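You operate a simulated robot arm through the tools that you are given. There is no shell and no other tool. Be economical: measure what you need, move in short steps, check, and stop when the job is done.

You run a simulated two-armed robot. Do the job below in one go: nothing can be reset, and whatever is moved stays where it is left.

JOB
Hold the tall bar steady and rub the burr off its top end.
Fine: rub the burrs off the three thin bricks too, leave them where they stand and put the rubbing block back. What is to be rubbed or washed off counts as gone when no trace of it is left.

It is judged by the outcome, as a careful person would: the job done as asked, and still so three seconds after it is handed in. It fails if anything else is knocked over, pushed out of place, dropped, spilled or broken.

ROBOT AND FRAMES
Two 7-joint arms with two-finger parallel grippers on one trunk, on a base that drives. Base frame: it is fixed to the floor where the robot stands at the start and does not move with it; the origin is under the middle of the robot, x ahead of it, y to its left, z up; the surface under the hand at the start is at about z = 800. Readings come in mm, degrees, newtons and seconds.
The left shoulder is at the start at [70, 163, 1045], the right one opposite. With the tool pointing down near the work surface each hand reaches from about 380 to 880 mm from the robot's upright axis, wherever it stands, measured 20 degrees to its own side. Places, roughly: rubbing block (10x6x6 cm) [500, 100, 800]; tall bar (5x5x21 cm) [200, -300, 900]. Payload 3.43 kg a hand.
Tool frame (each hand has its own): the origin (TCP) lies between the finger pads and is the grasp point; the fingertips stand 34 mm ahead of it; z points along the fingers, y is the line along which they close. The gripper opens to 128 mm. The fingers are 24 mm wide and 12 mm thick; the gripper's body (48 by 130 mm) begins 96 mm behind the TCP.
Orientation is told as [roll, pitch, yaw] about the base's x, y, z axes, in that order, counted from this pose: with the fingers straight down and closing along the base's y, the tool's x points along the base's -x, its y along +y and its z along -z.

CONTROLS
- The arms move only by the tool play_rows. It takes "left_deltas", "right_deltas" or both (then of equal length, played together; a hand with none holds still); each is a list of rows, each a list of 3 entries, a list of its own where there are three numbers: the shift along the tool's x, y, z in cm, then the turn, a rotation vector about the tool's x, y, z in degrees, then the closure in counts, from 0 (fully open) to 255 (shut). In form: [[[x, y, z], [rx, ry, rz], gripper], ...]. A call has 1 to 10 rows; each row shifts and turns the commanded pose from where the row before left it, along the tool's axes as they then stand. Each row takes 0.2 s and may step no farther than 50 mm and 8.6 degrees from the row before; otherwise, or with a gripper value out of range, the whole call is refused. A pose out of reach is approached as far as the arm can. The call stops where the force on the tool passes 40 N (or 10 N more than at its start, if that is more) or the arm is blocked; 0.2 s more then pass. The fingers move at their own pace (about 153 mm/s each) and stop on an object; they squeeze with about 35 N. The grip force told is the motor's: it shows also when the fingers shut on nothing. Time passes only in rows, and 0.2 s behind the last, so rows that do not move let the fingers close. It gives the time, the measured TCP pose, the force on the tool (base axes), the opening and the grip force at its end, in the units of the frame above (readings bear some noise), with the torque about the TCP (base axes, N m) and any sound that the robot's microphone picked up, and new pictures: "views" is both (left out), scene, wrist or none (wrist: the cameras of the hands that moved).
- Cameras (640 x 400 px; columns grow to the right, rows downward): "scene" is now at [139.2, -19.4, 1282.8]; the picture's right is [-0.22, -0.97, 0.00], its down [-0.48, 0.11, -0.87] and it looks along [0.85, -0.19, -0.50] (base axes); focal length 214 px, centre (320, 200). "left" rides on the left gripper at [76, 11, -160] in its tool frame; the picture's right is [-0.15, 0.99, 0.00], its down [-0.88, -0.13, -0.46] and it looks along [-0.45, -0.07, 0.89] (tool axes); focal length 234 px, centre (320, 200). "right" rides on the right gripper at [76, -11, -160] in its tool frame; the picture's right is [0.15, 0.99, 0.00], its down [-0.88, 0.13, -0.46] and it looks along [-0.45, 0.07, 0.89] (tool axes); focal length 234 px, centre (320, 200). There is no depth. A picture from a camera that has moved, and an enlarged one, comes with that camera's place and axes in the base frame and with its lens.
- raise_lower(by): slides the trunk up (or, below 0, down) by that many mm; the arms and the scene camera ride with it, the base frame stays. It gives what a move gives, with no picture.
- roll_base(legs): drives the robot by 1 to 6 legs, each [ahead, left, turn to the left] in mm, mm and degrees, along the robot's own axes; the way and the turn of a leg run together, so that a leg with both is an arc; at most 1500 mm and 180 degrees a leg. The arms and the cameras ride along, it lands a little off, and it stops where it bumps. It gives what a move gives, and a new picture of the scene camera.
- head_to(pan, tilt): turns the head with the scene camera to pan (to the left, within 86 degrees either way) and tilt (down, from -29 to 69), counted from straight ahead of the robot. It gives what a move gives, and a new picture of the scene camera.
- zoom(camera, box): a new picture of the part [left, top, right, bottom] of that camera's present view, enlarged. No time passes.
- hand_in(): hands the job in; it is judged then, once.

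Work in short steps. Places have to be worked out from the pictures, the camera data and where the tool is seen: move nearer, look again, correct. Check each grasp and each placing, and mend what went wrong. You have 120 turns and 260 pictures in all, those below and enlarged ones among them. Open the grippers and draw the arms clear of the work before you hand the job in, unless the task says otherwise; then end with one line.

The tools are called by a JSON object that holds its "api" and its "payload". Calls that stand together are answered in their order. play_rows: Moves the arms, as the interface text tells. Its arguments: {"type":"object","properties":{"left_deltas":{"type":"array"},"right_deltas":{"type":"array"},"views":{"type":"string","enum":["both","scene","wrist","none"]}},"required":[]} The other tools are called the same way: raise_lower (by) slides the trunk up or down; roll_base (legs) drives the base; head_to (pan, tilt) turns the head that bears the scene camera; zoom (camera, box) takes an enlarged picture of a part of a camera's view; hand_in () hands the job in.

At the start:

```text
clock: 0.0
left_tcp_pos: [529.9, 328.1, 1292.3]
left_ee_rot: [-0.1, 0.0, 0.0]
left_ft_force: [-0.1, 0.5, 1.0]
left_ft_torque: [-0.01, 0.01, 0.0]
left_width: 128.0
left_gripper_force: 0.0
right_tcp_pos: [421.0, -132.0, 1305.1]
right_ee_rot: [0.1, -0.1, 0.0]
right_ft_force: [0.2, 0.4, -0.2]
right_ft_torque: [0.0, -0.01, 0.0]
right_width: 127.8
right_gripper_force: 0.1
trunk travel left (down, up): [-525.0, 415.0]
robot x, y, heading: [1.5, 1.8, -0.1]
head pan, tilt: [-12.8, 29.7]
```

scene: 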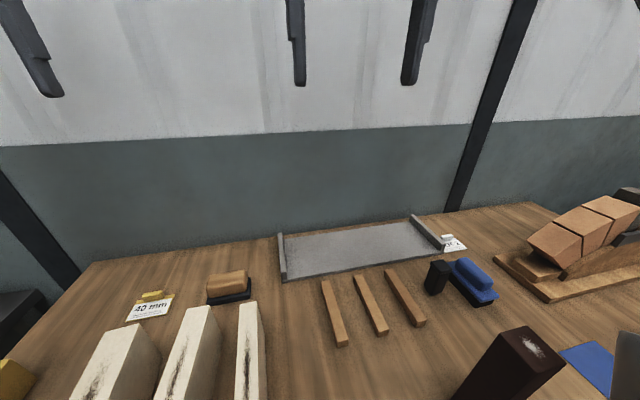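
right: 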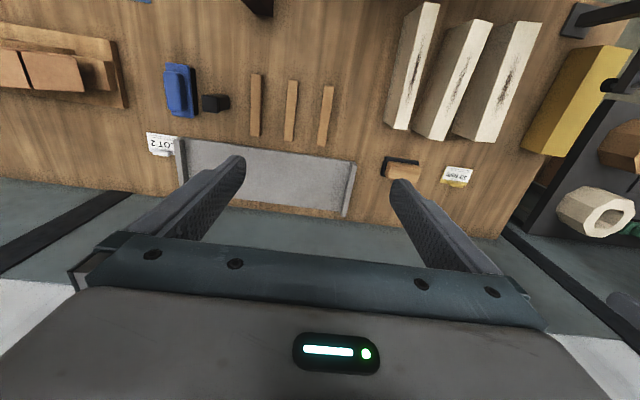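
left: 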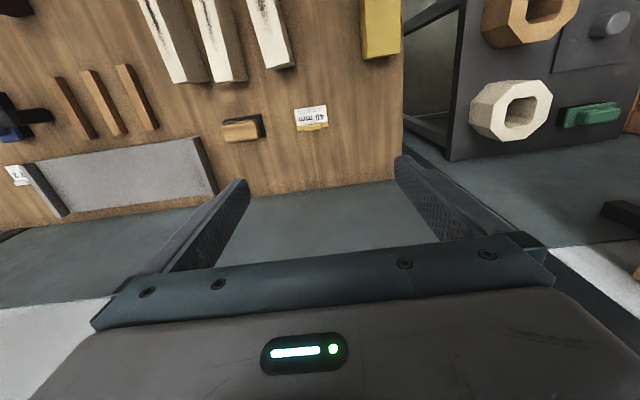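

The pictures show three pale bricks with dark marks, a dark bar with a pale mark on its top, and a few block-like things. I'll zoom in and tilt the head down to identify them.

{"api": "head_to", "payload": {"pan": 0, "tilt": 50}}

{"api": "zoom", "payload": {"camera": "right", "box": [320, 0, 640, 200]}}

{"api": "zoom", "payload": {"camera": "right", "box": [0, 0, 320, 200]}}

```text
clock: 0.8
left_tcp_pos: [530.3, 326.7, 1290.8]
left_ee_rot: [0.0, -0.1, -0.1]
left_ft_force: [-0.1, -0.3, 0.9]
left_ft_torque: [0.01, -0.01, 0.01]
left_width: 128.1
left_gripper_force: 0.1
right_tcp_pos: [421.6, -130.5, 1305.7]
right_ee_rot: [0.0, 0.0, 0.0]
right_ft_force: [0.7, -0.3, -0.3]
right_ft_torque: [0.02, -0.01, -0.01]
right_width: 127.9
right_gripper_force: 0.0
trunk travel left (down, up): [-525.0, 415.0]
robot x, y, heading: [-3.0, 0.3, -0.0]
head pan, tilt: [0.0, 50.0]
camera scene: at [127.9, 0.7, 1252.8], right [0.0, -1.0, 0.0], down [-0.77, 0.0, -0.64], along [0.64, 0.0, -0.77], focal length 214 px, centre (320, 200)
```

scene: 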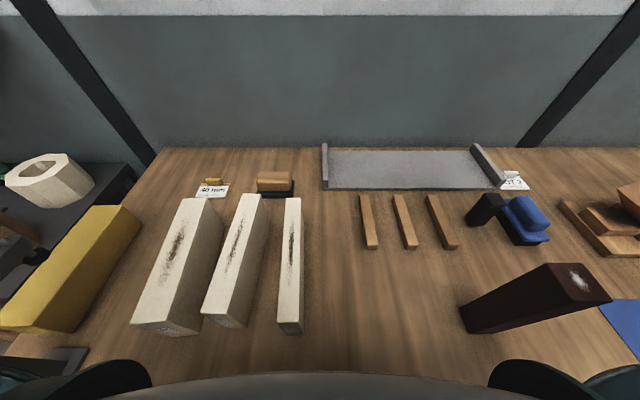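

```text
2.00 times, centred on (480, 100) of right
camera zoom: at [345.9, -142.8, 1465.9], right [-0.15, 0.99, 0.0], down [0.88, 0.13, 0.46], along [0.45, 0.07, -0.89], focal length 468 px, centre (0, 400)
```

zoom: 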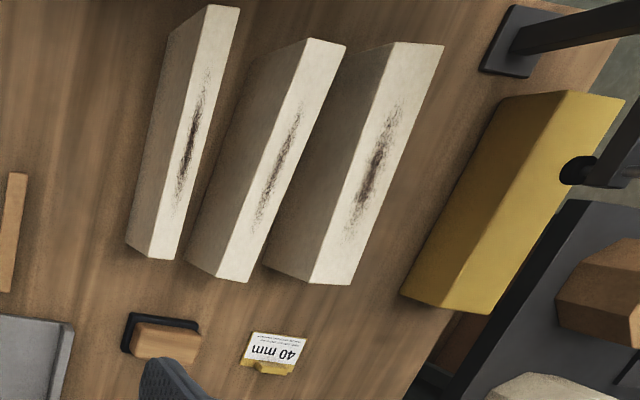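

```text
2.00 times, centred on (160, 100) of right
camera zoom: at [345.9, -142.8, 1465.9], right [-0.15, 0.99, 0.0], down [0.88, 0.13, 0.46], along [0.45, 0.07, -0.89], focal length 468 px, centre (640, 400)
```

zoom: 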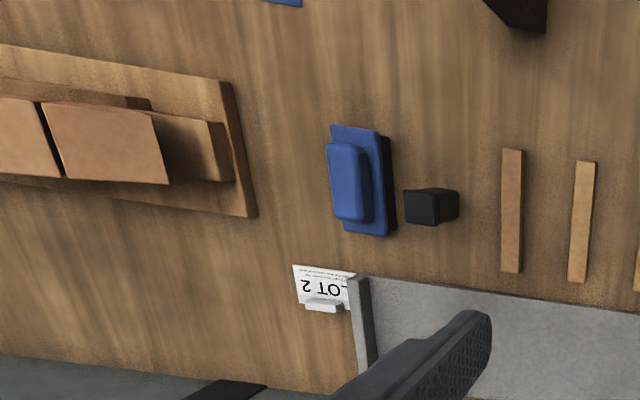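

The pale bricks (long in x, tops at about z 915, standing on edge) carry dark burrs, and the dark bar at (214,-298) has its burr on top at about z 1005. The brown block on a dark base at about (550,130) is the rubbing block. Everything is too near the robot, so I'll roll back 200 mm.

{"api": "roll_base", "payload": {"legs": [[-200, 0, 0]]}}

{"api": "zoom", "payload": {"camera": "scene", "box": [100, 100, 340, 250]}}

{"api": "zoom", "payload": {"camera": "scene", "box": [340, 100, 580, 250]}}

```text
clock: 2.4
left_tcp_pos: [331.2, 328.3, 1292.5]
left_ee_rot: [0.0, 0.0, 0.0]
left_ft_force: [-0.4, 0.1, 0.5]
left_ft_torque: [0.0, 0.0, 0.01]
left_width: 127.9
left_gripper_force: 0.0
right_tcp_pos: [221.6, -131.4, 1307.6]
right_ee_rot: [0.0, 0.0, 0.0]
right_ft_force: [0.2, 1.0, 0.5]
right_ft_torque: [-0.01, 0.0, -0.01]
right_width: 128.0
right_gripper_force: 0.0
trunk travel left (down, up): [-525.0, 415.0]
robot x, y, heading: [-199.8, 1.9, 0.2]
head pan, tilt: [0.0, 50.0]
camera scene: at [-72.0, 0.7, 1252.7], right [0.0, -1.0, 0.0], down [-0.77, 0.0, -0.64], along [0.64, 0.0, -0.77], focal length 214 px, centre (320, 200)
```

scene: 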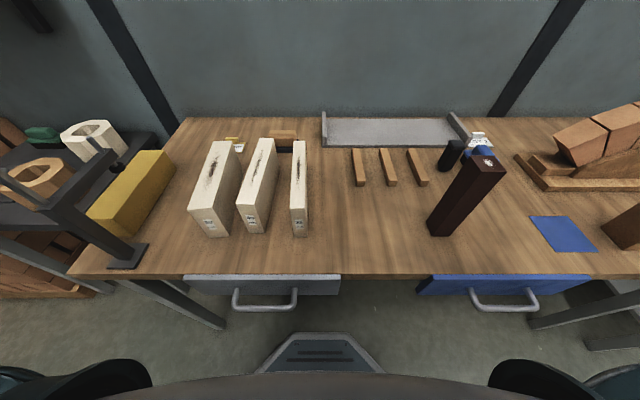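

```text
2.67 times, centred on (220, 175) of scene
camera zoom: at [-72.0, 0.7, 1252.7], right [0.0, -1.0, 0.0], down [-0.77, 0.0, -0.64], along [0.64, 0.0, -0.77], focal length 572 px, centre (587, 267)
```

zoom: 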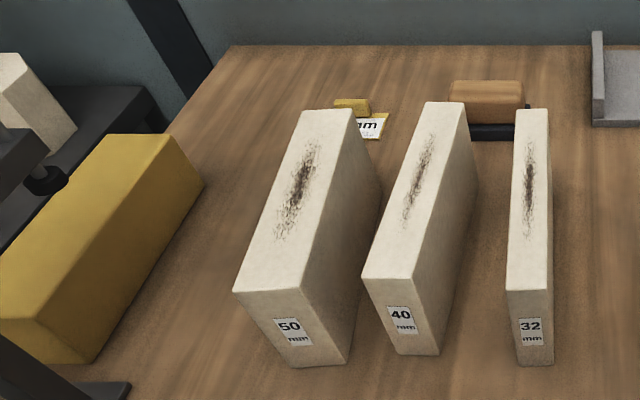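

```text
2.67 times, centred on (460, 175) of scene
camera zoom: at [-72.0, 0.7, 1252.7], right [0.0, -1.0, 0.0], down [-0.77, 0.0, -0.64], along [0.64, 0.0, -0.77], focal length 572 px, centre (-53, 267)
```

zoom: 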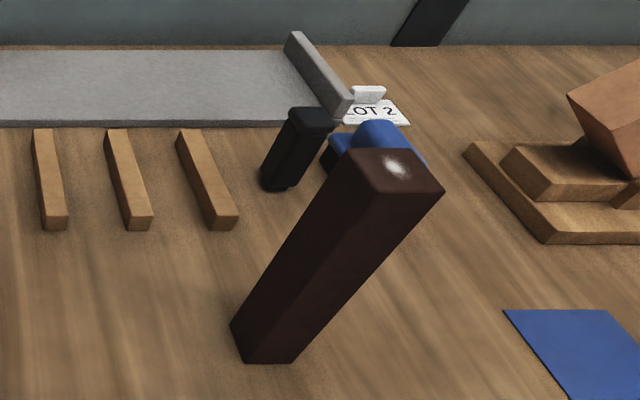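

The bricks stand near y=43 (32 mm), y=150 (40 mm) and y=245 (50 mm), x from about 190 to 415. I'll move the left hand to look at the rubbing block from above.

{"api": "play_rows", "payload": {"left_deltas": [[[-1.4, -2.8, 3.0], [0, 0, 0], 0], [[-1.4, -2.8, 3.0], [0, 0, 0], 0], [[-1.4, -2.8, 3.0], [0, 0, 0], 0], [[-1.4, -2.8, 3.0], [0, 0, 0], 0], [[-1.4, -2.8, 3.0], [0, 0, 0], 0], [[-1.4, -2.8, 3.0], [0, 0, 0], 0], [[-1.4, -2.8, 3.0], [0, 0, 0], 0], [[0, 0, 0], [0, 0, 0], 0]], "views": "wrist"}}

```text
clock: 4.2
left_tcp_pos: [401.9, 202.6, 1107.9]
left_ee_rot: [-0.1, -0.1, 0.1]
left_ft_force: [0.4, 0.0, 0.3]
left_ft_torque: [-0.01, 0.01, 0.01]
left_width: 128.1
left_gripper_force: 0.0
left hand out of reach, approached as far as the arm can: row 4, 5, 6, 7
right_tcp_pos: [220.0, -131.0, 1305.5]
right_ee_rot: [0.1, 0.1, 0.1]
right_ft_force: [0.0, 0.5, -0.3]
right_ft_torque: [-0.02, -0.02, -0.02]
right_width: 128.0
right_gripper_force: 0.0
trunk travel left (down, up): [-525.0, 415.0]
robot x, y, heading: [-200.5, 4.2, 0.0]
head pan, tilt: [0.0, 50.0]
camera left: at [325.9, 214.3, 1267.7], right [0.14, 0.99, 0.0], down [0.88, -0.13, 0.46], along [0.45, -0.07, -0.89], focal length 234 px, centre (320, 200)
```

left: 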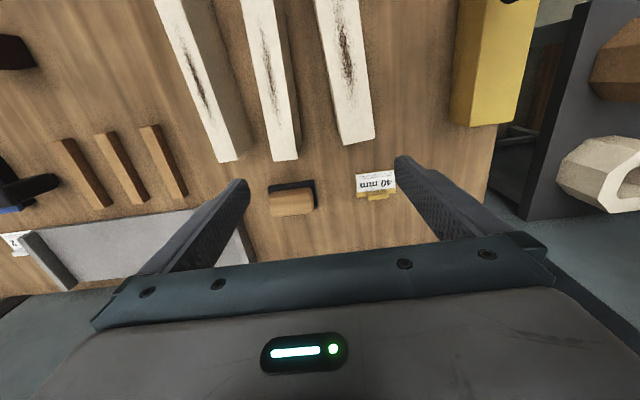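

The block is at about (522,124), with its top near z 860. The reach was marginal there, so I'll roll forward 100 and send a small move to see where the commanded pose now stands.

{"api": "roll_base", "payload": {"legs": [[100, 0, 0]]}}

{"api": "play_rows", "payload": {"left_deltas": [[[0, 0, 1], [0, 0, 8], 100], [[0, 0, 1], [0, 0, 8], 100], [[0, 0, 1], [0, 0, 8], 100], [[0, 0, 0], [0, 0, 8], 100], [[0, 0, 0], [0, 0, 8], 100]], "views": "wrist"}}

```text
clock: 5.4
left_tcp_pos: [501.2, 202.5, 1106.9]
left_ee_rot: [-0.1, 0.0, 0.2]
left_ft_force: [0.4, 0.5, -0.7]
left_ft_torque: [0.0, 0.0, 0.0]
left_width: 128.4
left_gripper_force: 0.1
right_tcp_pos: [322.8, -132.3, 1304.8]
right_ee_rot: [0.1, 0.0, 0.0]
right_ft_force: [0.4, -0.8, -0.1]
right_ft_torque: [-0.02, 0.02, 0.01]
right_width: 127.9
right_gripper_force: 0.1
trunk travel left (down, up): [-525.0, 415.0]
robot x, y, heading: [-102.6, -2.2, 0.2]
head pan, tilt: [0.0, 50.0]
camera scene: at [28.4, 0.6, 1252.8], right [0.0, -1.0, 0.0], down [-0.77, 0.0, -0.64], along [0.64, 0.0, -0.77], focal length 214 px, centre (320, 200)
```

scene: 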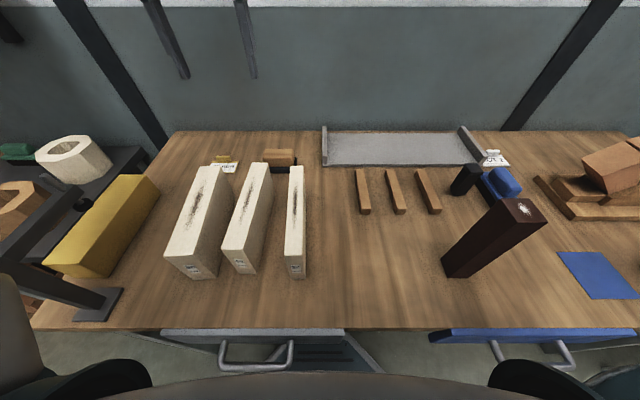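

```text
clock: 6.6
left_tcp_pos: [503.3, 202.7, 1077.3]
left_ee_rot: [-0.1, 0.1, -40.1]
left_ft_force: [0.1, -0.3, 0.3]
left_ft_torque: [0.02, -0.03, 0.01]
left_width: 78.0
left_gripper_force: 0.0
right_tcp_pos: [321.6, -131.5, 1306.8]
right_ee_rot: [0.0, 0.0, 0.0]
right_ft_force: [-0.1, -0.5, -0.1]
right_ft_torque: [-0.01, -0.01, 0.02]
right_width: 128.2
right_gripper_force: 0.2
trunk travel left (down, up): [-525.0, 415.0]
robot x, y, heading: [-100.5, 1.5, -0.3]
head pan, tilt: [0.0, 50.0]
camera left: at [451.8, 260.4, 1237.0], right [0.75, 0.66, 0.0], down [0.59, -0.67, 0.46], along [0.3, -0.34, -0.89], focal length 234 px, centre (320, 200)
```

left: 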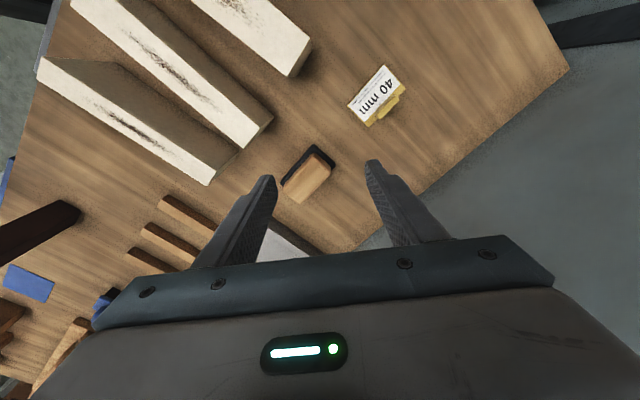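

The turn works and the commanded pose follows the measured one. I'll turn the rest of the way to yaw -90 and move over the block.

{"api": "play_rows", "payload": {"left_deltas": [[[0, 0, 1], [0, 0, 8.3], 100], [[0, 0, 1], [0, 0, 8.3], 100], [[0, 0, 1], [0, 0, 8.3], 100], [[0, 0, 1], [0, 0, 8.3], 100], [[0, 0, 1], [0, 0, 8.3], 100], [[0, 0, 1], [0, 0, 8.4], 100], [[-2.2, 0.9, 1], [0, 0, 0], 100], [[-2.2, 1.0, 1], [0, 0, 0], 100], [[0, 0, 0], [0, 0, 0], 100]], "views": "wrist"}}

```text
clock: 8.6
left_tcp_pos: [510.1, 172.6, 997.4]
left_ee_rot: [0.1, -0.2, -89.7]
left_ft_force: [-0.3, 0.1, 0.1]
left_ft_torque: [-0.02, 0.0, -0.05]
left_width: 78.0
left_gripper_force: 0.1
left hand out of reach, approached as far as the arm can: row 8
right_tcp_pos: [321.1, -131.3, 1307.0]
right_ee_rot: [0.0, 0.0, 0.1]
right_ft_force: [-0.5, -0.1, 0.4]
right_ft_torque: [0.02, -0.01, -0.01]
right_width: 127.9
right_gripper_force: 0.0
trunk travel left (down, up): [-525.0, 415.0]
robot x, y, heading: [-100.3, 0.6, -0.1]
head pan, tilt: [0.0, 50.0]
camera left: at [521.4, 249.1, 1156.7], right [0.99, -0.14, 0.0], down [-0.13, -0.88, 0.46], along [-0.06, -0.45, -0.89], focal length 234 px, centre (320, 200)
```

left: 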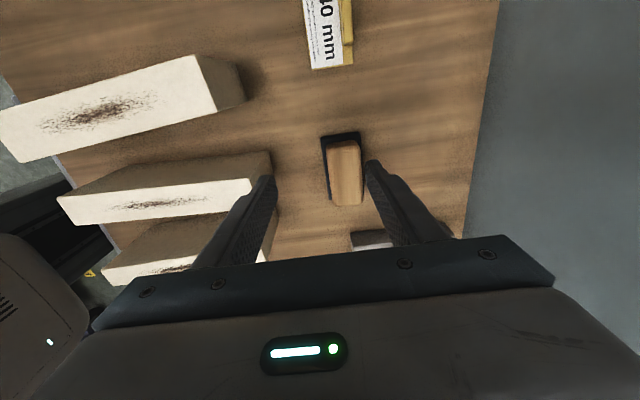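

The arm stopped short of the move towards -y; I'll test again going that way and a little lower to see if it follows.

{"api": "play_rows", "payload": {"left_deltas": [[[0, 0, 2], [0, 0, 0], 100], [[-1.5, 0.3, 1], [0, 0, 0], 100], [[-1.5, 0.3, 1], [0, 0, 0], 100], [[-1.5, 0.3, 0], [0, 0, 0], 100]], "views": "wrist"}}

```text
clock: 9.6
left_tcp_pos: [500.3, 162.4, 955.0]
left_ee_rot: [0.2, -0.3, -89.8]
left_ft_force: [0.6, 0.5, 0.5]
left_ft_torque: [-0.02, 0.01, -0.02]
left_width: 77.8
left_gripper_force: 0.0
left hand out of reach, approached as far as the arm can: row 2, 3, 4
right_tcp_pos: [321.8, -131.0, 1305.2]
right_ee_rot: [0.1, 0.0, 0.1]
right_ft_force: [-0.7, -0.3, 0.1]
right_ft_torque: [0.0, -0.04, 0.03]
right_width: 128.0
right_gripper_force: 0.1
trunk travel left (down, up): [-525.0, 415.0]
robot x, y, heading: [-96.7, 4.0, -0.2]
head pan, tilt: [0.0, 50.0]
camera left: at [511.9, 239.2, 1114.7], right [0.99, -0.14, 0.0], down [-0.13, -0.88, 0.46], along [-0.06, -0.45, -0.89], focal length 234 px, centre (320, 200)
```

left: 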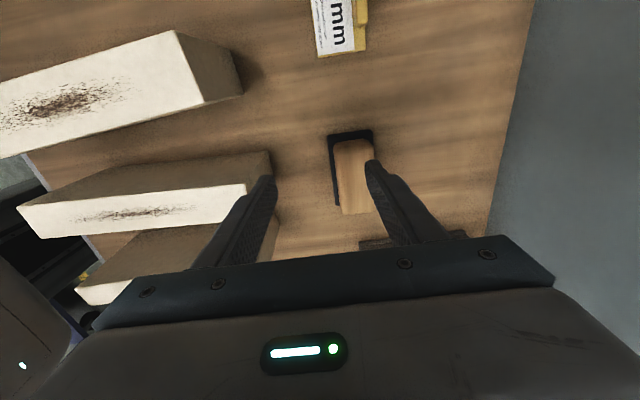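

The left arm seems limited towards the middle. I'll shift the base 100 mm to the right so the block lies at about 20° to the left of the robot.

{"api": "roll_base", "payload": {"legs": [[0, -100, 0]]}}

{"api": "play_rows", "payload": {"left_deltas": [[[2.0, 0.6, 0], [0, 0, 0], 100], [[2.0, 0.7, 0], [0, 0, 0], 100], [[2.0, 0.7, 0], [0, 0, 0], 100], [[0, 0, 0], [0, 0, 0], 100]], "views": "wrist"}}

```text
clock: 10.7
left_tcp_pos: [501.2, 63.0, 955.1]
left_ee_rot: [0.1, -0.2, -89.8]
left_ft_force: [0.0, -0.4, 0.5]
left_ft_torque: [0.02, 0.01, 0.0]
left_width: 77.7
left_gripper_force: 0.0
right_tcp_pos: [321.1, -232.4, 1305.4]
right_ee_rot: [-0.1, 0.0, 0.0]
right_ft_force: [0.7, 0.5, 0.0]
right_ft_torque: [0.04, 0.02, 0.01]
right_width: 128.0
right_gripper_force: 0.1
trunk travel left (down, up): [-525.0, 415.0]
robot x, y, heading: [-98.0, -99.1, 0.2]
head pan, tilt: [0.0, 50.0]
camera scene: at [28.1, -98.9, 1252.8], right [0.0, -1.0, 0.0], down [-0.77, 0.0, -0.64], along [0.64, 0.0, -0.77], focal length 214 px, centre (320, 200)
```

scene: 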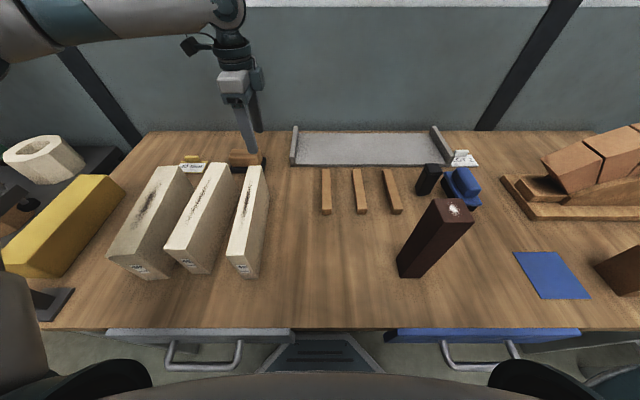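

```text
clock: 11.7
left_tcp_pos: [521.9, 125.3, 954.2]
left_ee_rot: [0.1, -0.2, -89.8]
left_ft_force: [-0.6, 0.4, 0.0]
left_ft_torque: [0.02, -0.01, -0.02]
left_width: 77.8
left_gripper_force: 0.1
right_tcp_pos: [322.6, -231.0, 1305.9]
right_ee_rot: [0.0, 0.0, 0.0]
right_ft_force: [-0.2, -0.3, 0.4]
right_ft_torque: [0.0, 0.03, 0.05]
right_width: 127.9
right_gripper_force: 0.0
trunk travel left (down, up): [-525.0, 415.0]
robot x, y, heading: [-101.1, -98.0, 0.2]
head pan, tilt: [0.0, 50.0]
camera left: at [531.6, 201.2, 1113.9], right [0.99, -0.14, 0.0], down [-0.13, -0.88, 0.46], along [-0.06, -0.45, -0.89], focal length 234 px, centre (320, 200)
```

left: 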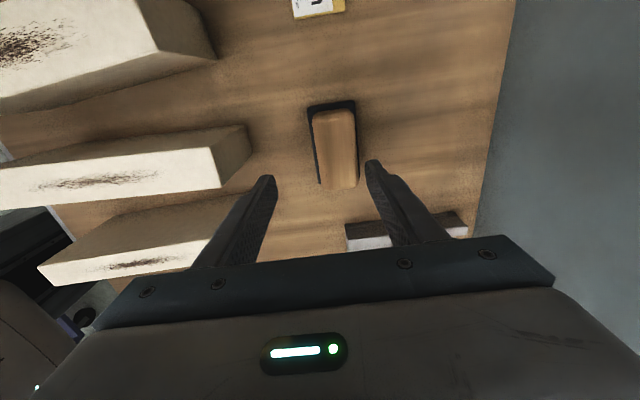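

The block's wooden grip is 85×40 mm, centred at about (541,127) with its top near z 860, on a black base of about 60 mm. I'll align above it and descend part of the way.

{"api": "play_rows", "payload": {"left_deltas": [[[0.2, 1.9, 0], [0, 0, 0], 100], [[0, 0, 2.0], [0, 0, 0], 100], [[0, 0, 2.0], [0, 0, 0], 100], [[0, 0, 1.5], [0, 0, 0], 100], [[0, 0, 0], [0, 0, 0], 100]], "views": "both"}}

{"api": "zoom", "payload": {"camera": "scene", "box": [180, 100, 300, 175]}}

```text
clock: 12.9
left_tcp_pos: [539.0, 124.8, 899.5]
left_ee_rot: [0.1, -0.2, -89.7]
left_ft_force: [0.5, 0.6, -0.2]
left_ft_torque: [0.0, 0.02, -0.03]
left_width: 77.7
left_gripper_force: 0.1
right_tcp_pos: [320.1, -229.8, 1305.4]
right_ee_rot: [0.0, 0.0, -0.1]
right_ft_force: [0.2, -0.5, -1.1]
right_ft_torque: [-0.01, -0.01, 0.0]
right_width: 128.1
right_gripper_force: 0.1
trunk travel left (down, up): [-525.0, 415.0]
robot x, y, heading: [-99.0, -97.1, 0.0]
head pan, tilt: [0.0, 50.0]
camera scene: at [27.8, -98.5, 1252.8], right [0.0, -1.0, 0.0], down [-0.77, 0.0, -0.64], along [0.64, 0.0, -0.77], focal length 214 px, centre (320, 200)
camera left: at [550.5, 202.7, 1059.3], right [0.99, -0.14, 0.0], down [-0.13, -0.88, 0.46], along [-0.06, -0.45, -0.89], focal length 234 px, centre (320, 200)
```

scene: 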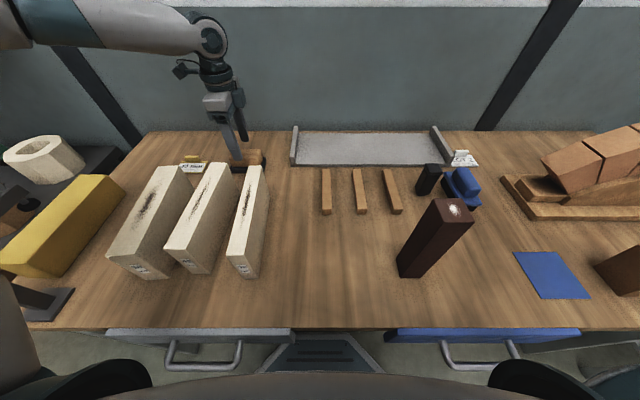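
left: 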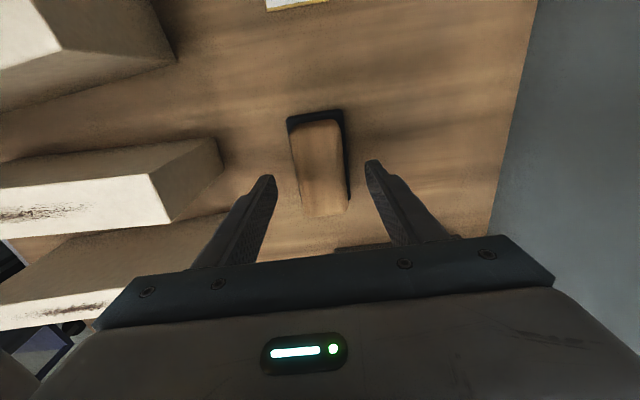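

```text
5.33 times, centred on (240, 138) of scene
camera zoom: at [27.8, -98.5, 1252.8], right [0.0, -1.0, 0.0], down [-0.77, 0.0, -0.64], along [0.64, 0.0, -0.77], focal length 1144 px, centre (747, 533)
```

zoom: 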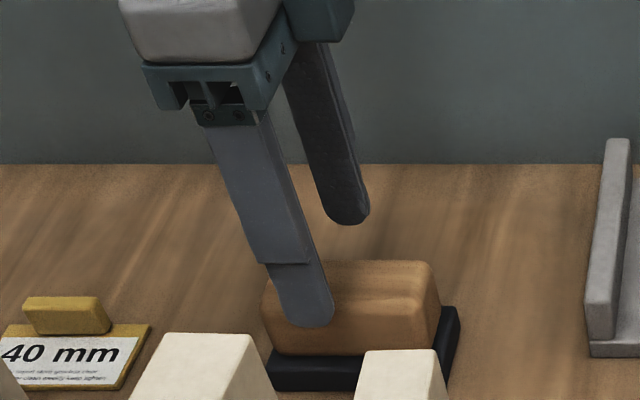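

The fingers straddle the block with about 4 mm of offset. I'll correct, go down so the tips are at about z 832, above the black base, and close.

{"api": "play_rows", "payload": {"left_deltas": [[[0.5, 0.4, 0], [0, 0, 0], 100], [[0, 0, 1.7], [0, 0, 0], 100], [[0, 0, 1.7], [0, 0, 0], 100], [[0, 0, 0], [0, 0, 0], 255], [[0, 0, 0], [0, 0, 0], 255], [[0, 0, 0], [0, 0, 0], 255]], "views": "both"}}

{"api": "zoom", "payload": {"camera": "scene", "box": [180, 100, 300, 175]}}

```text
clock: 14.3
left_tcp_pos: [544.0, 130.8, 865.3]
left_ee_rot: [0.1, -0.1, -89.8]
left_ft_force: [-0.3, 0.0, -0.1]
left_ft_torque: [0.0, 0.02, 0.01]
left_width: 45.5
left_gripper_force: 34.7
right_tcp_pos: [322.2, -230.3, 1305.7]
right_ee_rot: [0.0, 0.0, 0.0]
right_ft_force: [0.1, -0.3, 0.3]
right_ft_torque: [-0.02, 0.03, -0.01]
right_width: 128.0
right_gripper_force: 0.1
trunk travel left (down, up): [-525.0, 415.0]
robot x, y, heading: [-99.7, -98.0, -0.1]
head pan, tilt: [0.0, 50.0]
camera scene: at [28.3, -98.4, 1252.7], right [0.0, -1.0, 0.0], down [-0.77, 0.0, -0.64], along [0.64, 0.0, -0.77], focal length 214 px, centre (320, 200)
camera left: at [554.8, 207.2, 1025.6], right [0.99, -0.14, 0.0], down [-0.13, -0.88, 0.46], along [-0.06, -0.45, -0.89], focal length 234 px, centre (320, 200)
```

scene: 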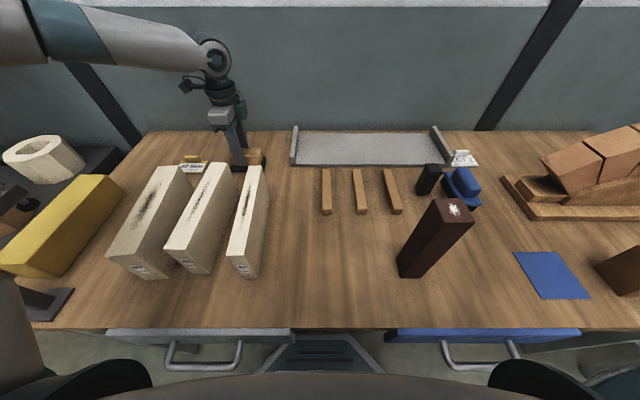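
left: 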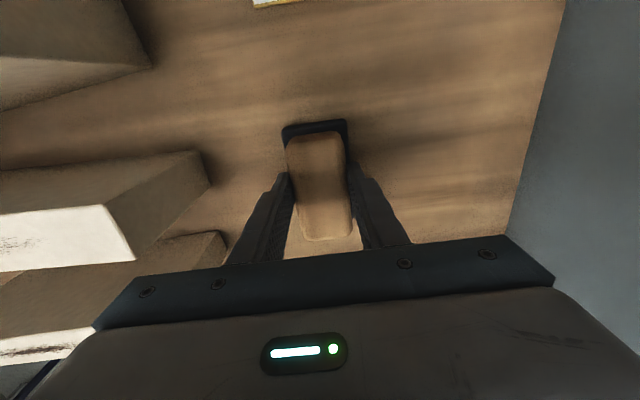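

```text
5.33 times, centred on (240, 138) of scene
camera zoom: at [28.3, -98.4, 1252.7], right [0.0, -1.0, 0.0], down [-0.77, 0.0, -0.64], along [0.64, 0.0, -0.77], focal length 1144 px, centre (747, 533)
```

zoom: 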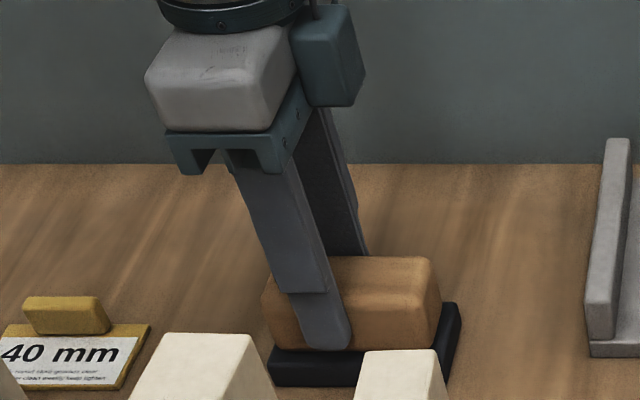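

The block is gripped (45.5 mm wide, 35 N), with its home at TCP (544,131,865), yaw -90. I'll lift it straight up 19 cm, then check.

{"api": "play_rows", "payload": {"left_deltas": [[[0, 0, -1], [0, 0, 0], 255], [[0, 0, -3], [0, 0, 0], 255], [[0, 0, -4], [0, 0, 0], 255], [[0, 0, -4], [0, 0, 0], 255], [[0, 0, -4], [0, 0, 0], 255], [[0, 0, -3], [0, 0, 0], 255], [[0, 0, 0], [0, 0, 0], 255]], "views": "scene"}}

```text
clock: 15.9
left_tcp_pos: [542.4, 131.1, 1054.9]
left_ee_rot: [0.0, -0.2, -89.8]
left_ft_force: [-0.6, 0.8, -2.8]
left_ft_torque: [0.02, 0.01, 0.0]
left_width: 45.5
left_gripper_force: 35.4
right_tcp_pos: [320.8, -229.3, 1305.5]
right_ee_rot: [0.0, 0.1, 0.0]
right_ft_force: [0.1, -0.5, 0.1]
right_ft_torque: [-0.03, 0.0, 0.02]
right_width: 128.0
right_gripper_force: 0.0
trunk travel left (down, up): [-525.0, 415.0]
robot x, y, heading: [-98.8, -97.8, 0.1]
head pan, tilt: [0.0, 50.0]
camera scene: at [28.4, -98.3, 1252.7], right [0.0, -1.0, 0.0], down [-0.77, 0.0, -0.64], along [0.64, 0.0, -0.77], focal length 214 px, centre (320, 200)
```

scene: 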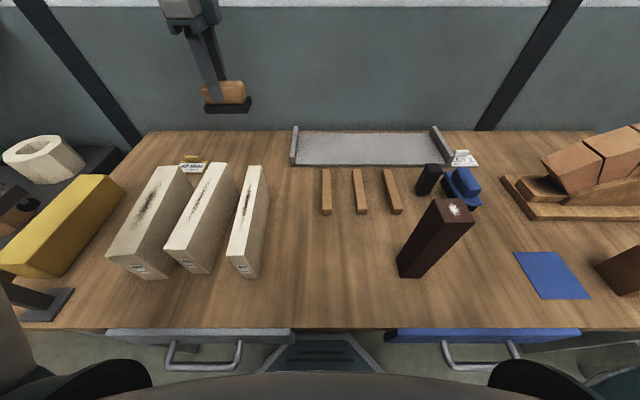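

The block is held cleanly. I'll roll back 120 mm and turn the hand back to yaw 0, so the block's long side runs along the bricks.

{"api": "roll_base", "payload": {"legs": [[-120, 0, 0]]}}

{"api": "play_rows", "payload": {"left_deltas": [[[0, 0, 0], [0, 0, -8.5], 255], [[0, 0, 0], [0, 0, -8.5], 255], [[0, 0, 0], [0, 0, -8.5], 255], [[0, 0, 0], [0, 0, -8.5], 255], [[0, 0, 0], [0, 0, -8.5], 255], [[0, 0, 0], [0, 0, -8.5], 255], [[0, 0, 0], [0, 0, -8.5], 255], [[0, 0, 0], [0, 0, -8.5], 255], [[0, 0, 0], [0, 0, -8.5], 255], [[0, 0, 0], [0, 0, -8.5], 255]], "views": "none"}}

{"api": "zoom", "payload": {"camera": "scene", "box": [100, 100, 320, 238]}}

```text
clock: 17.2
left_tcp_pos: [423.8, 132.0, 1053.9]
left_ee_rot: [0.0, -0.2, -89.8]
left_ft_force: [0.2, 1.1, -2.9]
left_ft_torque: [0.03, -0.02, -0.02]
left_width: 45.6
left_gripper_force: 34.7
right_tcp_pos: [202.7, -230.3, 1305.3]
right_ee_rot: [0.0, 0.1, -0.1]
right_ft_force: [-0.1, 1.1, 0.7]
right_ft_torque: [0.0, -0.02, -0.01]
right_width: 128.1
right_gripper_force: 0.0
trunk travel left (down, up): [-525.0, 415.0]
robot x, y, heading: [-222.4, -101.2, 0.1]
head pan, tilt: [0.0, 50.0]
camera scene: at [-91.2, -98.2, 1252.6], right [0.0, -1.0, 0.0], down [-0.77, 0.0, -0.64], along [0.64, 0.0, -0.77], focal length 214 px, centre (320, 200)
```

scene: 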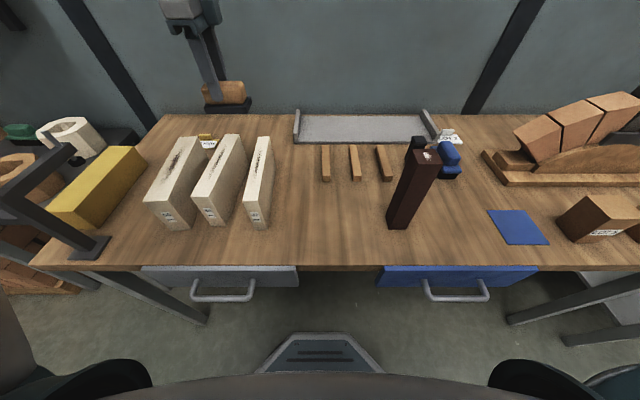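

```text
clock: 19.4
left_tcp_pos: [423.6, 131.0, 1054.5]
left_ee_rot: [-0.2, 0.0, -4.6]
left_ft_force: [0.0, -1.0, -2.4]
left_ft_torque: [0.01, 0.05, -0.03]
left_width: 45.3
left_gripper_force: 35.1
right_tcp_pos: [201.8, -229.8, 1306.9]
right_ee_rot: [0.0, 0.0, 0.1]
right_ft_force: [0.0, 0.1, 0.4]
right_ft_torque: [0.02, 0.01, 0.04]
right_width: 128.1
right_gripper_force: 0.0
trunk travel left (down, up): [-525.0, 415.0]
robot x, y, heading: [-216.7, -99.1, -0.2]
head pan, tilt: [0.0, 50.0]
```

```text
2.90 times, centred on (210, 169) of scene
camera zoom: at [-91.5, -98.3, 1252.7], right [0.0, -1.0, 0.0], down [-0.77, 0.0, -0.64], along [0.64, 0.0, -0.77], focal length 622 px, centre (639, 290)
```

zoom: 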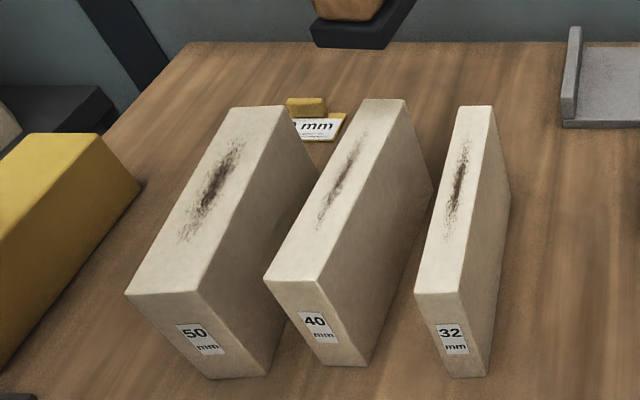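

The brick axes are: 32 mm from (188,42) to (413,56), yaw 3.4°; 40 mm from (197,148) to (424,143), yaw -1.4°; 50 mm from (187,237) to (411,260), yaw 5.9°. I'll align the block with the 32 mm brick and go over its burr at (305,50).

{"api": "play_rows", "payload": {"left_deltas": [[[0, 0, 0], [0, 0, -8], 255], [[3.08, -1.83, 0], [0, 0, 0], 255], [[3.08, -1.83, 0], [0, 0, 0], 255], [[3.08, -1.83, 0], [0, 0, 0], 255], [[3.08, -1.83, 0], [0, 0, 0], 255], [[0, 0, 0], [0, 0, 0], 255]], "views": "both"}}

```text
clock: 20.8
left_tcp_pos: [305.0, 52.3, 1056.2]
left_ee_rot: [-0.1, 0.0, 3.2]
left_ft_force: [-0.4, -0.2, -3.4]
left_ft_torque: [0.01, 0.02, -0.03]
left_width: 45.1
left_gripper_force: 34.6
right_tcp_pos: [201.4, -229.2, 1305.0]
right_ee_rot: [0.1, 0.2, 0.0]
right_ft_force: [0.7, -0.2, 0.2]
right_ft_torque: [-0.04, 0.0, -0.03]
right_width: 128.0
right_gripper_force: 0.1
trunk travel left (down, up): [-525.0, 415.0]
robot x, y, heading: [-219.5, -99.9, -0.1]
head pan, tilt: [0.0, 50.0]
camera scene: at [-91.0, -97.9, 1252.7], right [0.0, -1.0, 0.0], down [-0.77, 0.0, -0.64], along [0.64, 0.0, -0.77], focal length 214 px, centre (320, 200)
camera left: at [228.8, 59.6, 1215.8], right [0.09, 1.0, 0.0], down [0.89, -0.08, 0.46], along [0.45, -0.04, -0.89], focal length 234 px, centre (320, 200)
```

scene: 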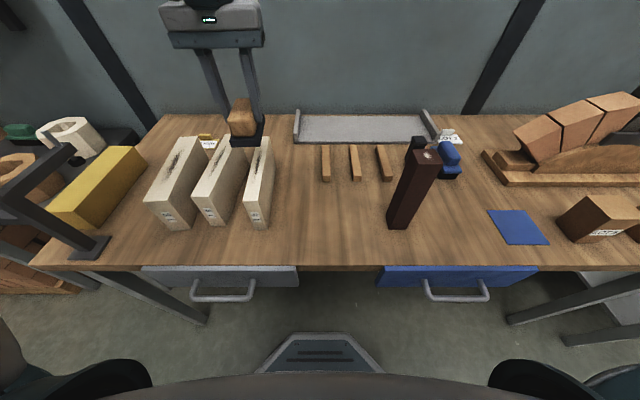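
left: 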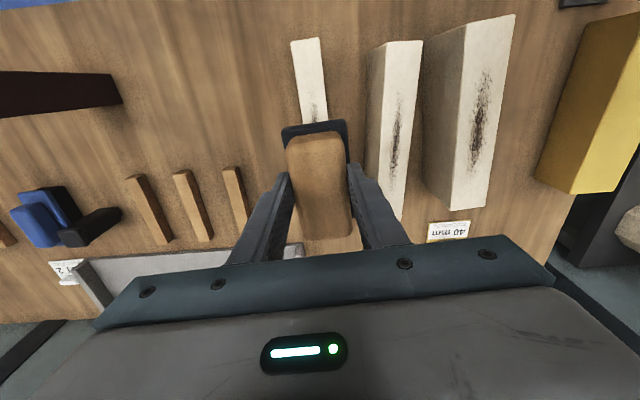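

The block is aligned over the 32 mm brick. I'll descend to just above the expected contact (TCP z about 980).

{"api": "play_rows", "payload": {"left_deltas": [[[0, 0, 3], [0, 0, 0], 255], [[0, 0, 2.5], [0, 0, 0], 255], [[0, 0, 0.7], [0, 0, 0], 255], [[0, 0, 0.3], [0, 0, 0], 255], [[0, 0, 0.3], [0, 0, 0], 255], [[0, 0, 0], [0, 0, 0], 255]], "views": "none"}}

{"api": "zoom", "payload": {"camera": "scene", "box": [180, 100, 320, 188]}}

```text
clock: 22.2
left_tcp_pos: [304.0, 51.4, 987.2]
left_ee_rot: [-0.2, 0.0, 3.2]
left_ft_force: [-0.5, -0.5, -2.9]
left_ft_torque: [-0.01, 0.01, -0.01]
left_width: 45.5
left_gripper_force: 34.7
right_tcp_pos: [201.5, -229.9, 1305.9]
right_ee_rot: [-0.1, 0.0, -0.1]
right_ft_force: [0.3, -0.2, -0.2]
right_ft_torque: [0.01, 0.02, -0.03]
right_width: 127.9
right_gripper_force: 0.0
trunk travel left (down, up): [-525.0, 415.0]
robot x, y, heading: [-219.0, -94.5, 0.1]
head pan, tilt: [0.0, 50.0]
```

```text
4.55 times, centred on (250, 144) of scene
camera zoom: at [-91.5, -98.3, 1252.7], right [0.0, -1.0, 0.0], down [-0.77, 0.0, -0.64], along [0.64, 0.0, -0.77], focal length 975 px, centre (638, 454)
```

zoom: 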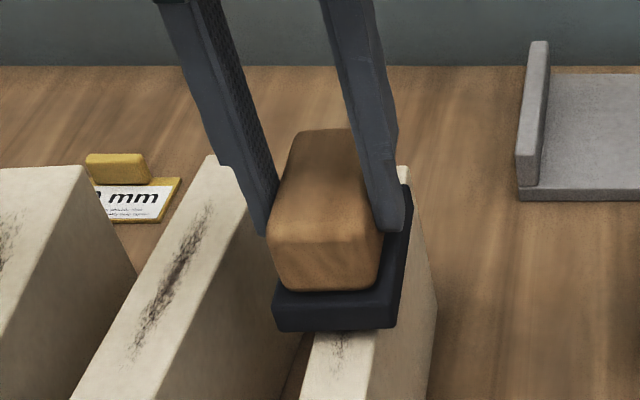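

The block sits just above the brick, covering its width. I'll lower in fine steps and watch the vertical force (baseline about -3 N).

{"api": "play_rows", "payload": {"left_deltas": [[[0, 0, 0.2], [0, 0, 0], 255], [[0, 0, 0.2], [0, 0, 0], 255], [[0, 0, 0.15], [0, 0, 0], 255], [[0, 0, 0], [0, 0, 0], 255]], "views": "none"}}

```text
clock: 23.2
left_tcp_pos: [305.3, 50.3, 981.3]
left_ee_rot: [-0.2, -0.1, 3.2]
left_ft_force: [-0.2, 0.0, -2.1]
left_ft_torque: [-0.02, 0.01, 0.05]
left_width: 45.4
left_gripper_force: 34.8
right_tcp_pos: [201.5, -229.4, 1304.8]
right_ee_rot: [0.0, 0.1, 0.1]
right_ft_force: [0.1, 0.4, -0.1]
right_ft_torque: [-0.01, 0.04, 0.02]
right_width: 128.1
right_gripper_force: 0.1
trunk travel left (down, up): [-525.0, 415.0]
robot x, y, heading: [-216.4, -100.7, -0.1]
head pan, tilt: [0.0, 50.0]
```

{"api": "play_rows", "payload": {"left_deltas": [[[0, 0, 0.1], [0, 0, 0], 255], [[0, 0, 0.1], [0, 0, 0], 255], [[0, 0, 0], [0, 0, 0], 255]], "views": "none"}}

```text
clock: 24.0
left_tcp_pos: [304.9, 51.4, 980.8]
left_ee_rot: [-0.2, 0.0, 3.2]
left_ft_force: [-0.1, -0.6, -1.3]
left_ft_torque: [0.04, -0.08, -0.01]
left_width: 45.5
left_gripper_force: 34.7
right_tcp_pos: [201.1, -231.0, 1306.0]
right_ee_rot: [-0.1, 0.0, 0.0]
right_ft_force: [-0.9, 0.5, 0.6]
right_ft_torque: [0.01, -0.03, 0.0]
right_width: 128.0
right_gripper_force: 0.0
trunk travel left (down, up): [-525.0, 415.0]
robot x, y, heading: [-222.0, -99.8, 0.2]
head pan, tilt: [0.0, 50.0]
```

Contact is just beginning (force rising from -3 to -1.3 at z 980.8). I'll press another 2 mm.

{"api": "play_rows", "payload": {"left_deltas": [[[0, 0, 0.1], [0, 0, 0], 255], [[0, 0, 0.1], [0, 0, 0], 255], [[0, 0, 0], [0, 0, 0], 255]], "views": "none"}}

```text
clock: 24.8
left_tcp_pos: [303.9, 51.6, 978.5]
left_ee_rot: [-0.2, -0.3, 3.3]
left_ft_force: [3.3, 2.3, 19.9]
left_ft_torque: [0.29, 0.56, -0.05]
left_width: 45.4
left_gripper_force: 35.2
right_tcp_pos: [200.3, -230.1, 1306.7]
right_ee_rot: [-0.1, 0.0, 0.1]
right_ft_force: [0.1, -0.2, 0.0]
right_ft_torque: [0.01, 0.01, 0.02]
right_width: 128.0
right_gripper_force: 0.0
trunk travel left (down, up): [-525.0, 415.0]
robot x, y, heading: [-219.3, -98.7, -0.0]
head pan, tilt: [0.0, 50.0]
```

That is about 23 N of contact, stiff at about 10 N/mm. I'll back off 1 mm and stroke gently along the brick.

{"api": "play_rows", "payload": {"left_deltas": [[[0, 0, -0.1], [0, 0, 0], 255], [[-1.0, 0, 0], [0, 0, 0], 255], [[-1.5, 0, 0], [0, 0, 0], 255], [[-1.5, 0, 0], [0, 0, 0], 255], [[0, 0, 0], [0, 0, 0], 255]], "views": "none"}}

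{"api": "zoom", "payload": {"camera": "scene", "box": [180, 100, 320, 238]}}

```text
clock: 26.0
left_tcp_pos: [344.1, 53.1, 979.7]
left_ee_rot: [0.0, 0.0, 3.2]
left_ft_force: [-4.8, -1.0, 7.8]
left_ft_torque: [-0.02, -0.23, 0.0]
left_width: 45.6
left_gripper_force: 35.4
right_tcp_pos: [200.8, -230.4, 1305.6]
right_ee_rot: [0.0, 0.0, 0.0]
right_ft_force: [0.0, -0.6, 0.2]
right_ft_torque: [-0.01, 0.01, 0.0]
right_width: 127.8
right_gripper_force: 0.1
trunk travel left (down, up): [-525.0, 415.0]
robot x, y, heading: [-216.1, -100.7, -0.2]
head pan, tilt: [0.0, 50.0]
```

```text
2.90 times, centred on (250, 169) of scene
camera zoom: at [-93.2, -98.9, 1252.9], right [0.0, -1.0, 0.0], down [-0.77, 0.0, -0.64], along [0.64, 0.0, -0.77], focal length 622 px, centre (523, 290)
```

zoom: 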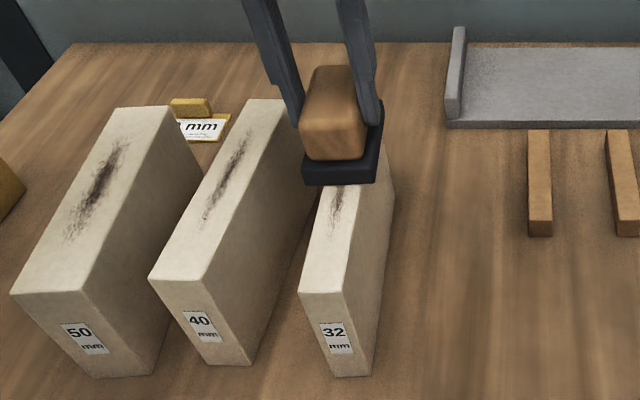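

The brick did not move and contact is about 11 N. I'll do full strokes over the burr, x from about 255 to 350.

{"api": "play_rows", "payload": {"left_deltas": [[[2.2, 0, 0], [0, 0, 0], 255], [[2.3, 0, 0], [0, 0, 0], 255], [[2.3, 0, 0], [0, 0, 0], 255], [[2.2, 0, 0], [0, 0, 0], 255], [[-2.2, 0, 0], [0, 0, 0], 255], [[-2.3, 0, 0], [0, 0, 0], 255], [[-2.3, 0, 0], [0, 0, 0], 255], [[-2.2, 0, 0], [0, 0, 0], 255], [[0, 0, 0], [0, 0, 0], 255]], "views": "none"}}

{"api": "zoom", "payload": {"camera": "scene", "box": [180, 100, 320, 238]}}

```text
clock: 28.0
left_tcp_pos: [344.0, 54.3, 979.2]
left_ee_rot: [-0.2, -0.1, 3.2]
left_ft_force: [-3.7, 0.1, 8.9]
left_ft_torque: [0.04, 0.32, 0.05]
left_width: 45.8
left_gripper_force: 35.1
right_tcp_pos: [201.2, -230.9, 1305.5]
right_ee_rot: [0.0, 0.0, -0.1]
right_ft_force: [-0.4, -0.8, -0.1]
right_ft_torque: [-0.02, -0.01, -0.01]
right_width: 128.1
right_gripper_force: 0.1
trunk travel left (down, up): [-525.0, 415.0]
robot x, y, heading: [-214.5, -100.0, -0.1]
head pan, tilt: [0.0, 50.0]
```

```text
2.90 times, centred on (250, 169) of scene
camera zoom: at [-93.0, -98.8, 1252.9], right [0.0, -1.0, 0.0], down [-0.77, 0.0, -0.64], along [0.64, 0.0, -0.77], focal length 622 px, centre (523, 290)
```

zoom: 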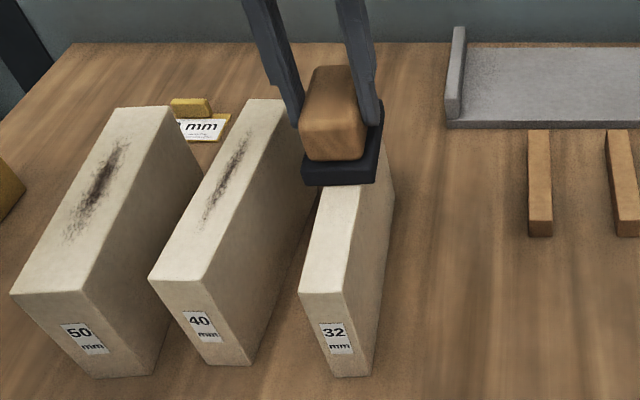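

The near part of the burr is gone and the brick is unmoved. One more pair of strokes, then I'll lift and move aside to look.

{"api": "play_rows", "payload": {"left_deltas": [[[2.2, 0, 0], [0, 0, 0], 255], [[2.3, 0, 0], [0, 0, 0], 255], [[2.3, 0, 0], [0, 0, 0], 255], [[2.2, 0, 0], [0, 0, 0], 255], [[-2.2, 0, 0], [0, 0, 0], 255], [[-2.3, 0, 0], [0, 0, 0], 255], [[-2.3, 0, 0], [0, 0, 0], 255], [[-2.7, 0, 0], [0, 0, 0], 255], [[0, 0, -2], [0, 0, 0], 255], [[0, 0, -4], [0, 0, 0], 255]], "views": "wrist"}}

{"api": "zoom", "payload": {"camera": "scene", "box": [180, 100, 320, 238]}}

```text
clock: 30.2
left_tcp_pos: [348.9, 58.1, 1038.0]
left_ee_rot: [-0.3, -0.1, 3.3]
left_ft_force: [-0.2, 0.6, -3.0]
left_ft_torque: [0.0, 0.01, 0.0]
left_width: 45.5
left_gripper_force: 34.8
left hand out of reach, approached as far as the arm can: row 10
right_tcp_pos: [202.7, -230.0, 1306.2]
right_ee_rot: [0.1, 0.0, 0.0]
right_ft_force: [0.0, 0.1, 0.4]
right_ft_torque: [0.02, -0.01, 0.01]
right_width: 127.9
right_gripper_force: 0.0
trunk travel left (down, up): [-525.0, 415.0]
robot x, y, heading: [-220.5, -96.3, 0.1]
head pan, tilt: [0.0, 50.0]
camera left: at [272.6, 65.1, 1198.9], right [0.09, 1.0, 0.0], down [0.89, -0.08, 0.46], along [0.46, -0.04, -0.89], focal length 234 px, centre (320, 200)
```

left: 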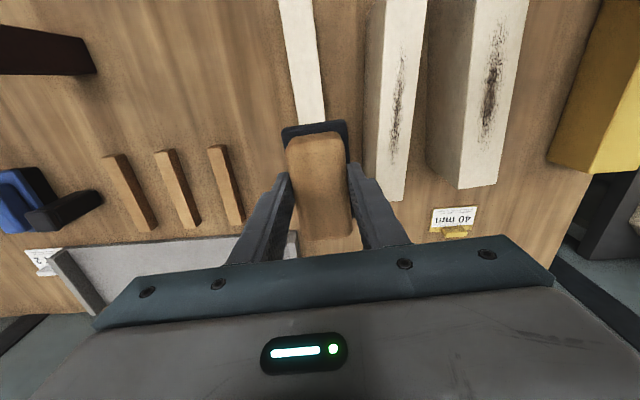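

```text
2.90 times, centred on (250, 169) of scene
camera zoom: at [-91.8, -98.3, 1252.7], right [0.0, -1.0, 0.0], down [-0.77, 0.0, -0.64], along [0.64, 0.0, -0.77], focal length 622 px, centre (523, 290)
```

zoom: 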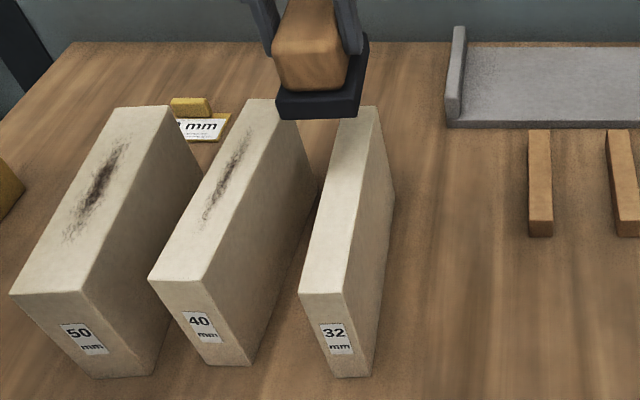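

The 32 mm brick looks clean and unmoved. Next I'll move over the 40 mm brick, turning to yaw -1.4.

{"api": "play_rows", "payload": {"left_deltas": [[[0, 0, 0], [0, 0, 4.7], 255], [[0.6, 2.9, 0], [0, 0, 0], 255], [[1.0, 2.9, 1], [0, 0, 0], 255], [[1.0, 3.0, 1], [0, 0, 0], 255], [[0, 0, 1], [0, 0, 0], 255], [[0, 0, 1], [0, 0, 0], 255], [[0, 0, 0], [0, 0, 0], 255]], "views": "wrist"}}

{"api": "zoom", "payload": {"camera": "scene", "box": [150, 100, 320, 206]}}

```text
clock: 31.8
left_tcp_pos: [323.8, 146.7, 996.6]
left_ee_rot: [-0.2, -0.1, -1.5]
left_ft_force: [0.6, -0.4, -3.4]
left_ft_torque: [-0.03, 0.02, 0.0]
left_width: 45.4
left_gripper_force: 35.0
right_tcp_pos: [201.1, -230.5, 1305.3]
right_ee_rot: [0.1, 0.1, 0.1]
right_ft_force: [0.2, 0.1, 0.4]
right_ft_torque: [0.02, 0.02, -0.01]
right_width: 127.9
right_gripper_force: 0.1
trunk travel left (down, up): [-525.0, 415.0]
robot x, y, heading: [-220.5, -97.9, 0.1]
head pan, tilt: [0.0, 50.0]
camera left: at [248.6, 161.0, 1157.6], right [0.17, 0.99, 0.0], down [0.88, -0.15, 0.46], along [0.45, -0.08, -0.89], focal length 234 px, centre (320, 200)
```

left: 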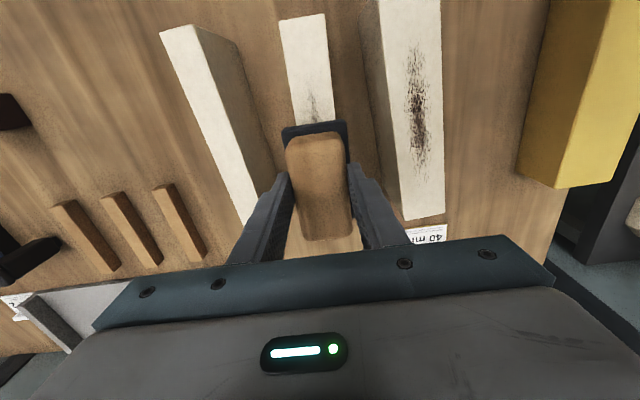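

```text
3.76 times, centred on (235, 153) of scene
camera zoom: at [-91.7, -98.2, 1252.8], right [0.0, -1.0, 0.0], down [-0.77, 0.0, -0.64], along [0.64, 0.0, -0.77], focal length 807 px, centre (640, 377)
```

zoom: 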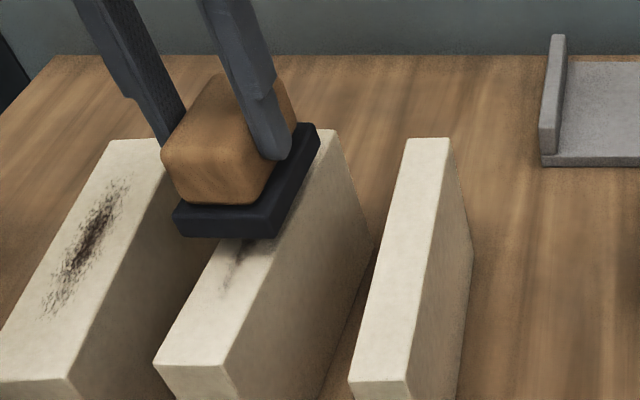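

I'm over the 40 mm brick. I'll lower to near contact as before.

{"api": "play_rows", "payload": {"left_deltas": [[[0, 0, 0.8], [0, 0, 0], 255], [[0, 0, 0.5], [0, 0, 0], 255], [[0, 0, 0.2], [0, 0, 0], 255], [[0, 0, 0.1], [0, 0, 0], 255], [[0, 0, 0], [0, 0, 0], 255]], "views": "none"}}

```text
clock: 33.0
left_tcp_pos: [325.1, 146.1, 981.1]
left_ee_rot: [-0.2, -0.1, -1.5]
left_ft_force: [0.2, -0.2, -2.9]
left_ft_torque: [0.01, 0.02, 0.02]
left_width: 45.4
left_gripper_force: 35.0
right_tcp_pos: [201.7, -230.2, 1307.3]
right_ee_rot: [0.0, 0.1, 0.0]
right_ft_force: [0.1, -0.2, 0.0]
right_ft_torque: [0.0, -0.03, -0.01]
right_width: 128.0
right_gripper_force: 0.1
trunk travel left (down, up): [-525.0, 415.0]
robot x, y, heading: [-219.8, -101.8, -0.0]
head pan, tilt: [0.0, 50.0]
```

{"api": "play_rows", "payload": {"left_deltas": [[[0, 0, 0.1], [0, 0, 0], 255], [[0, 0, 0.05], [0, 0, 0], 255], [[0, 0, 0], [0, 0, 0], 255]], "views": "none"}}

```text
clock: 33.8
left_tcp_pos: [323.4, 145.8, 980.4]
left_ee_rot: [-0.2, -0.1, -1.5]
left_ft_force: [0.3, 0.0, -3.0]
left_ft_torque: [0.03, -0.02, 0.0]
left_width: 45.4
left_gripper_force: 35.4
right_tcp_pos: [201.3, -229.3, 1305.9]
right_ee_rot: [-0.1, 0.0, 0.0]
right_ft_force: [0.1, -0.3, -0.3]
right_ft_torque: [-0.01, 0.0, 0.0]
right_width: 128.1
right_gripper_force: 0.0
trunk travel left (down, up): [-525.0, 415.0]
robot x, y, heading: [-220.1, -98.5, -0.2]
head pan, tilt: [0.0, 50.0]
```

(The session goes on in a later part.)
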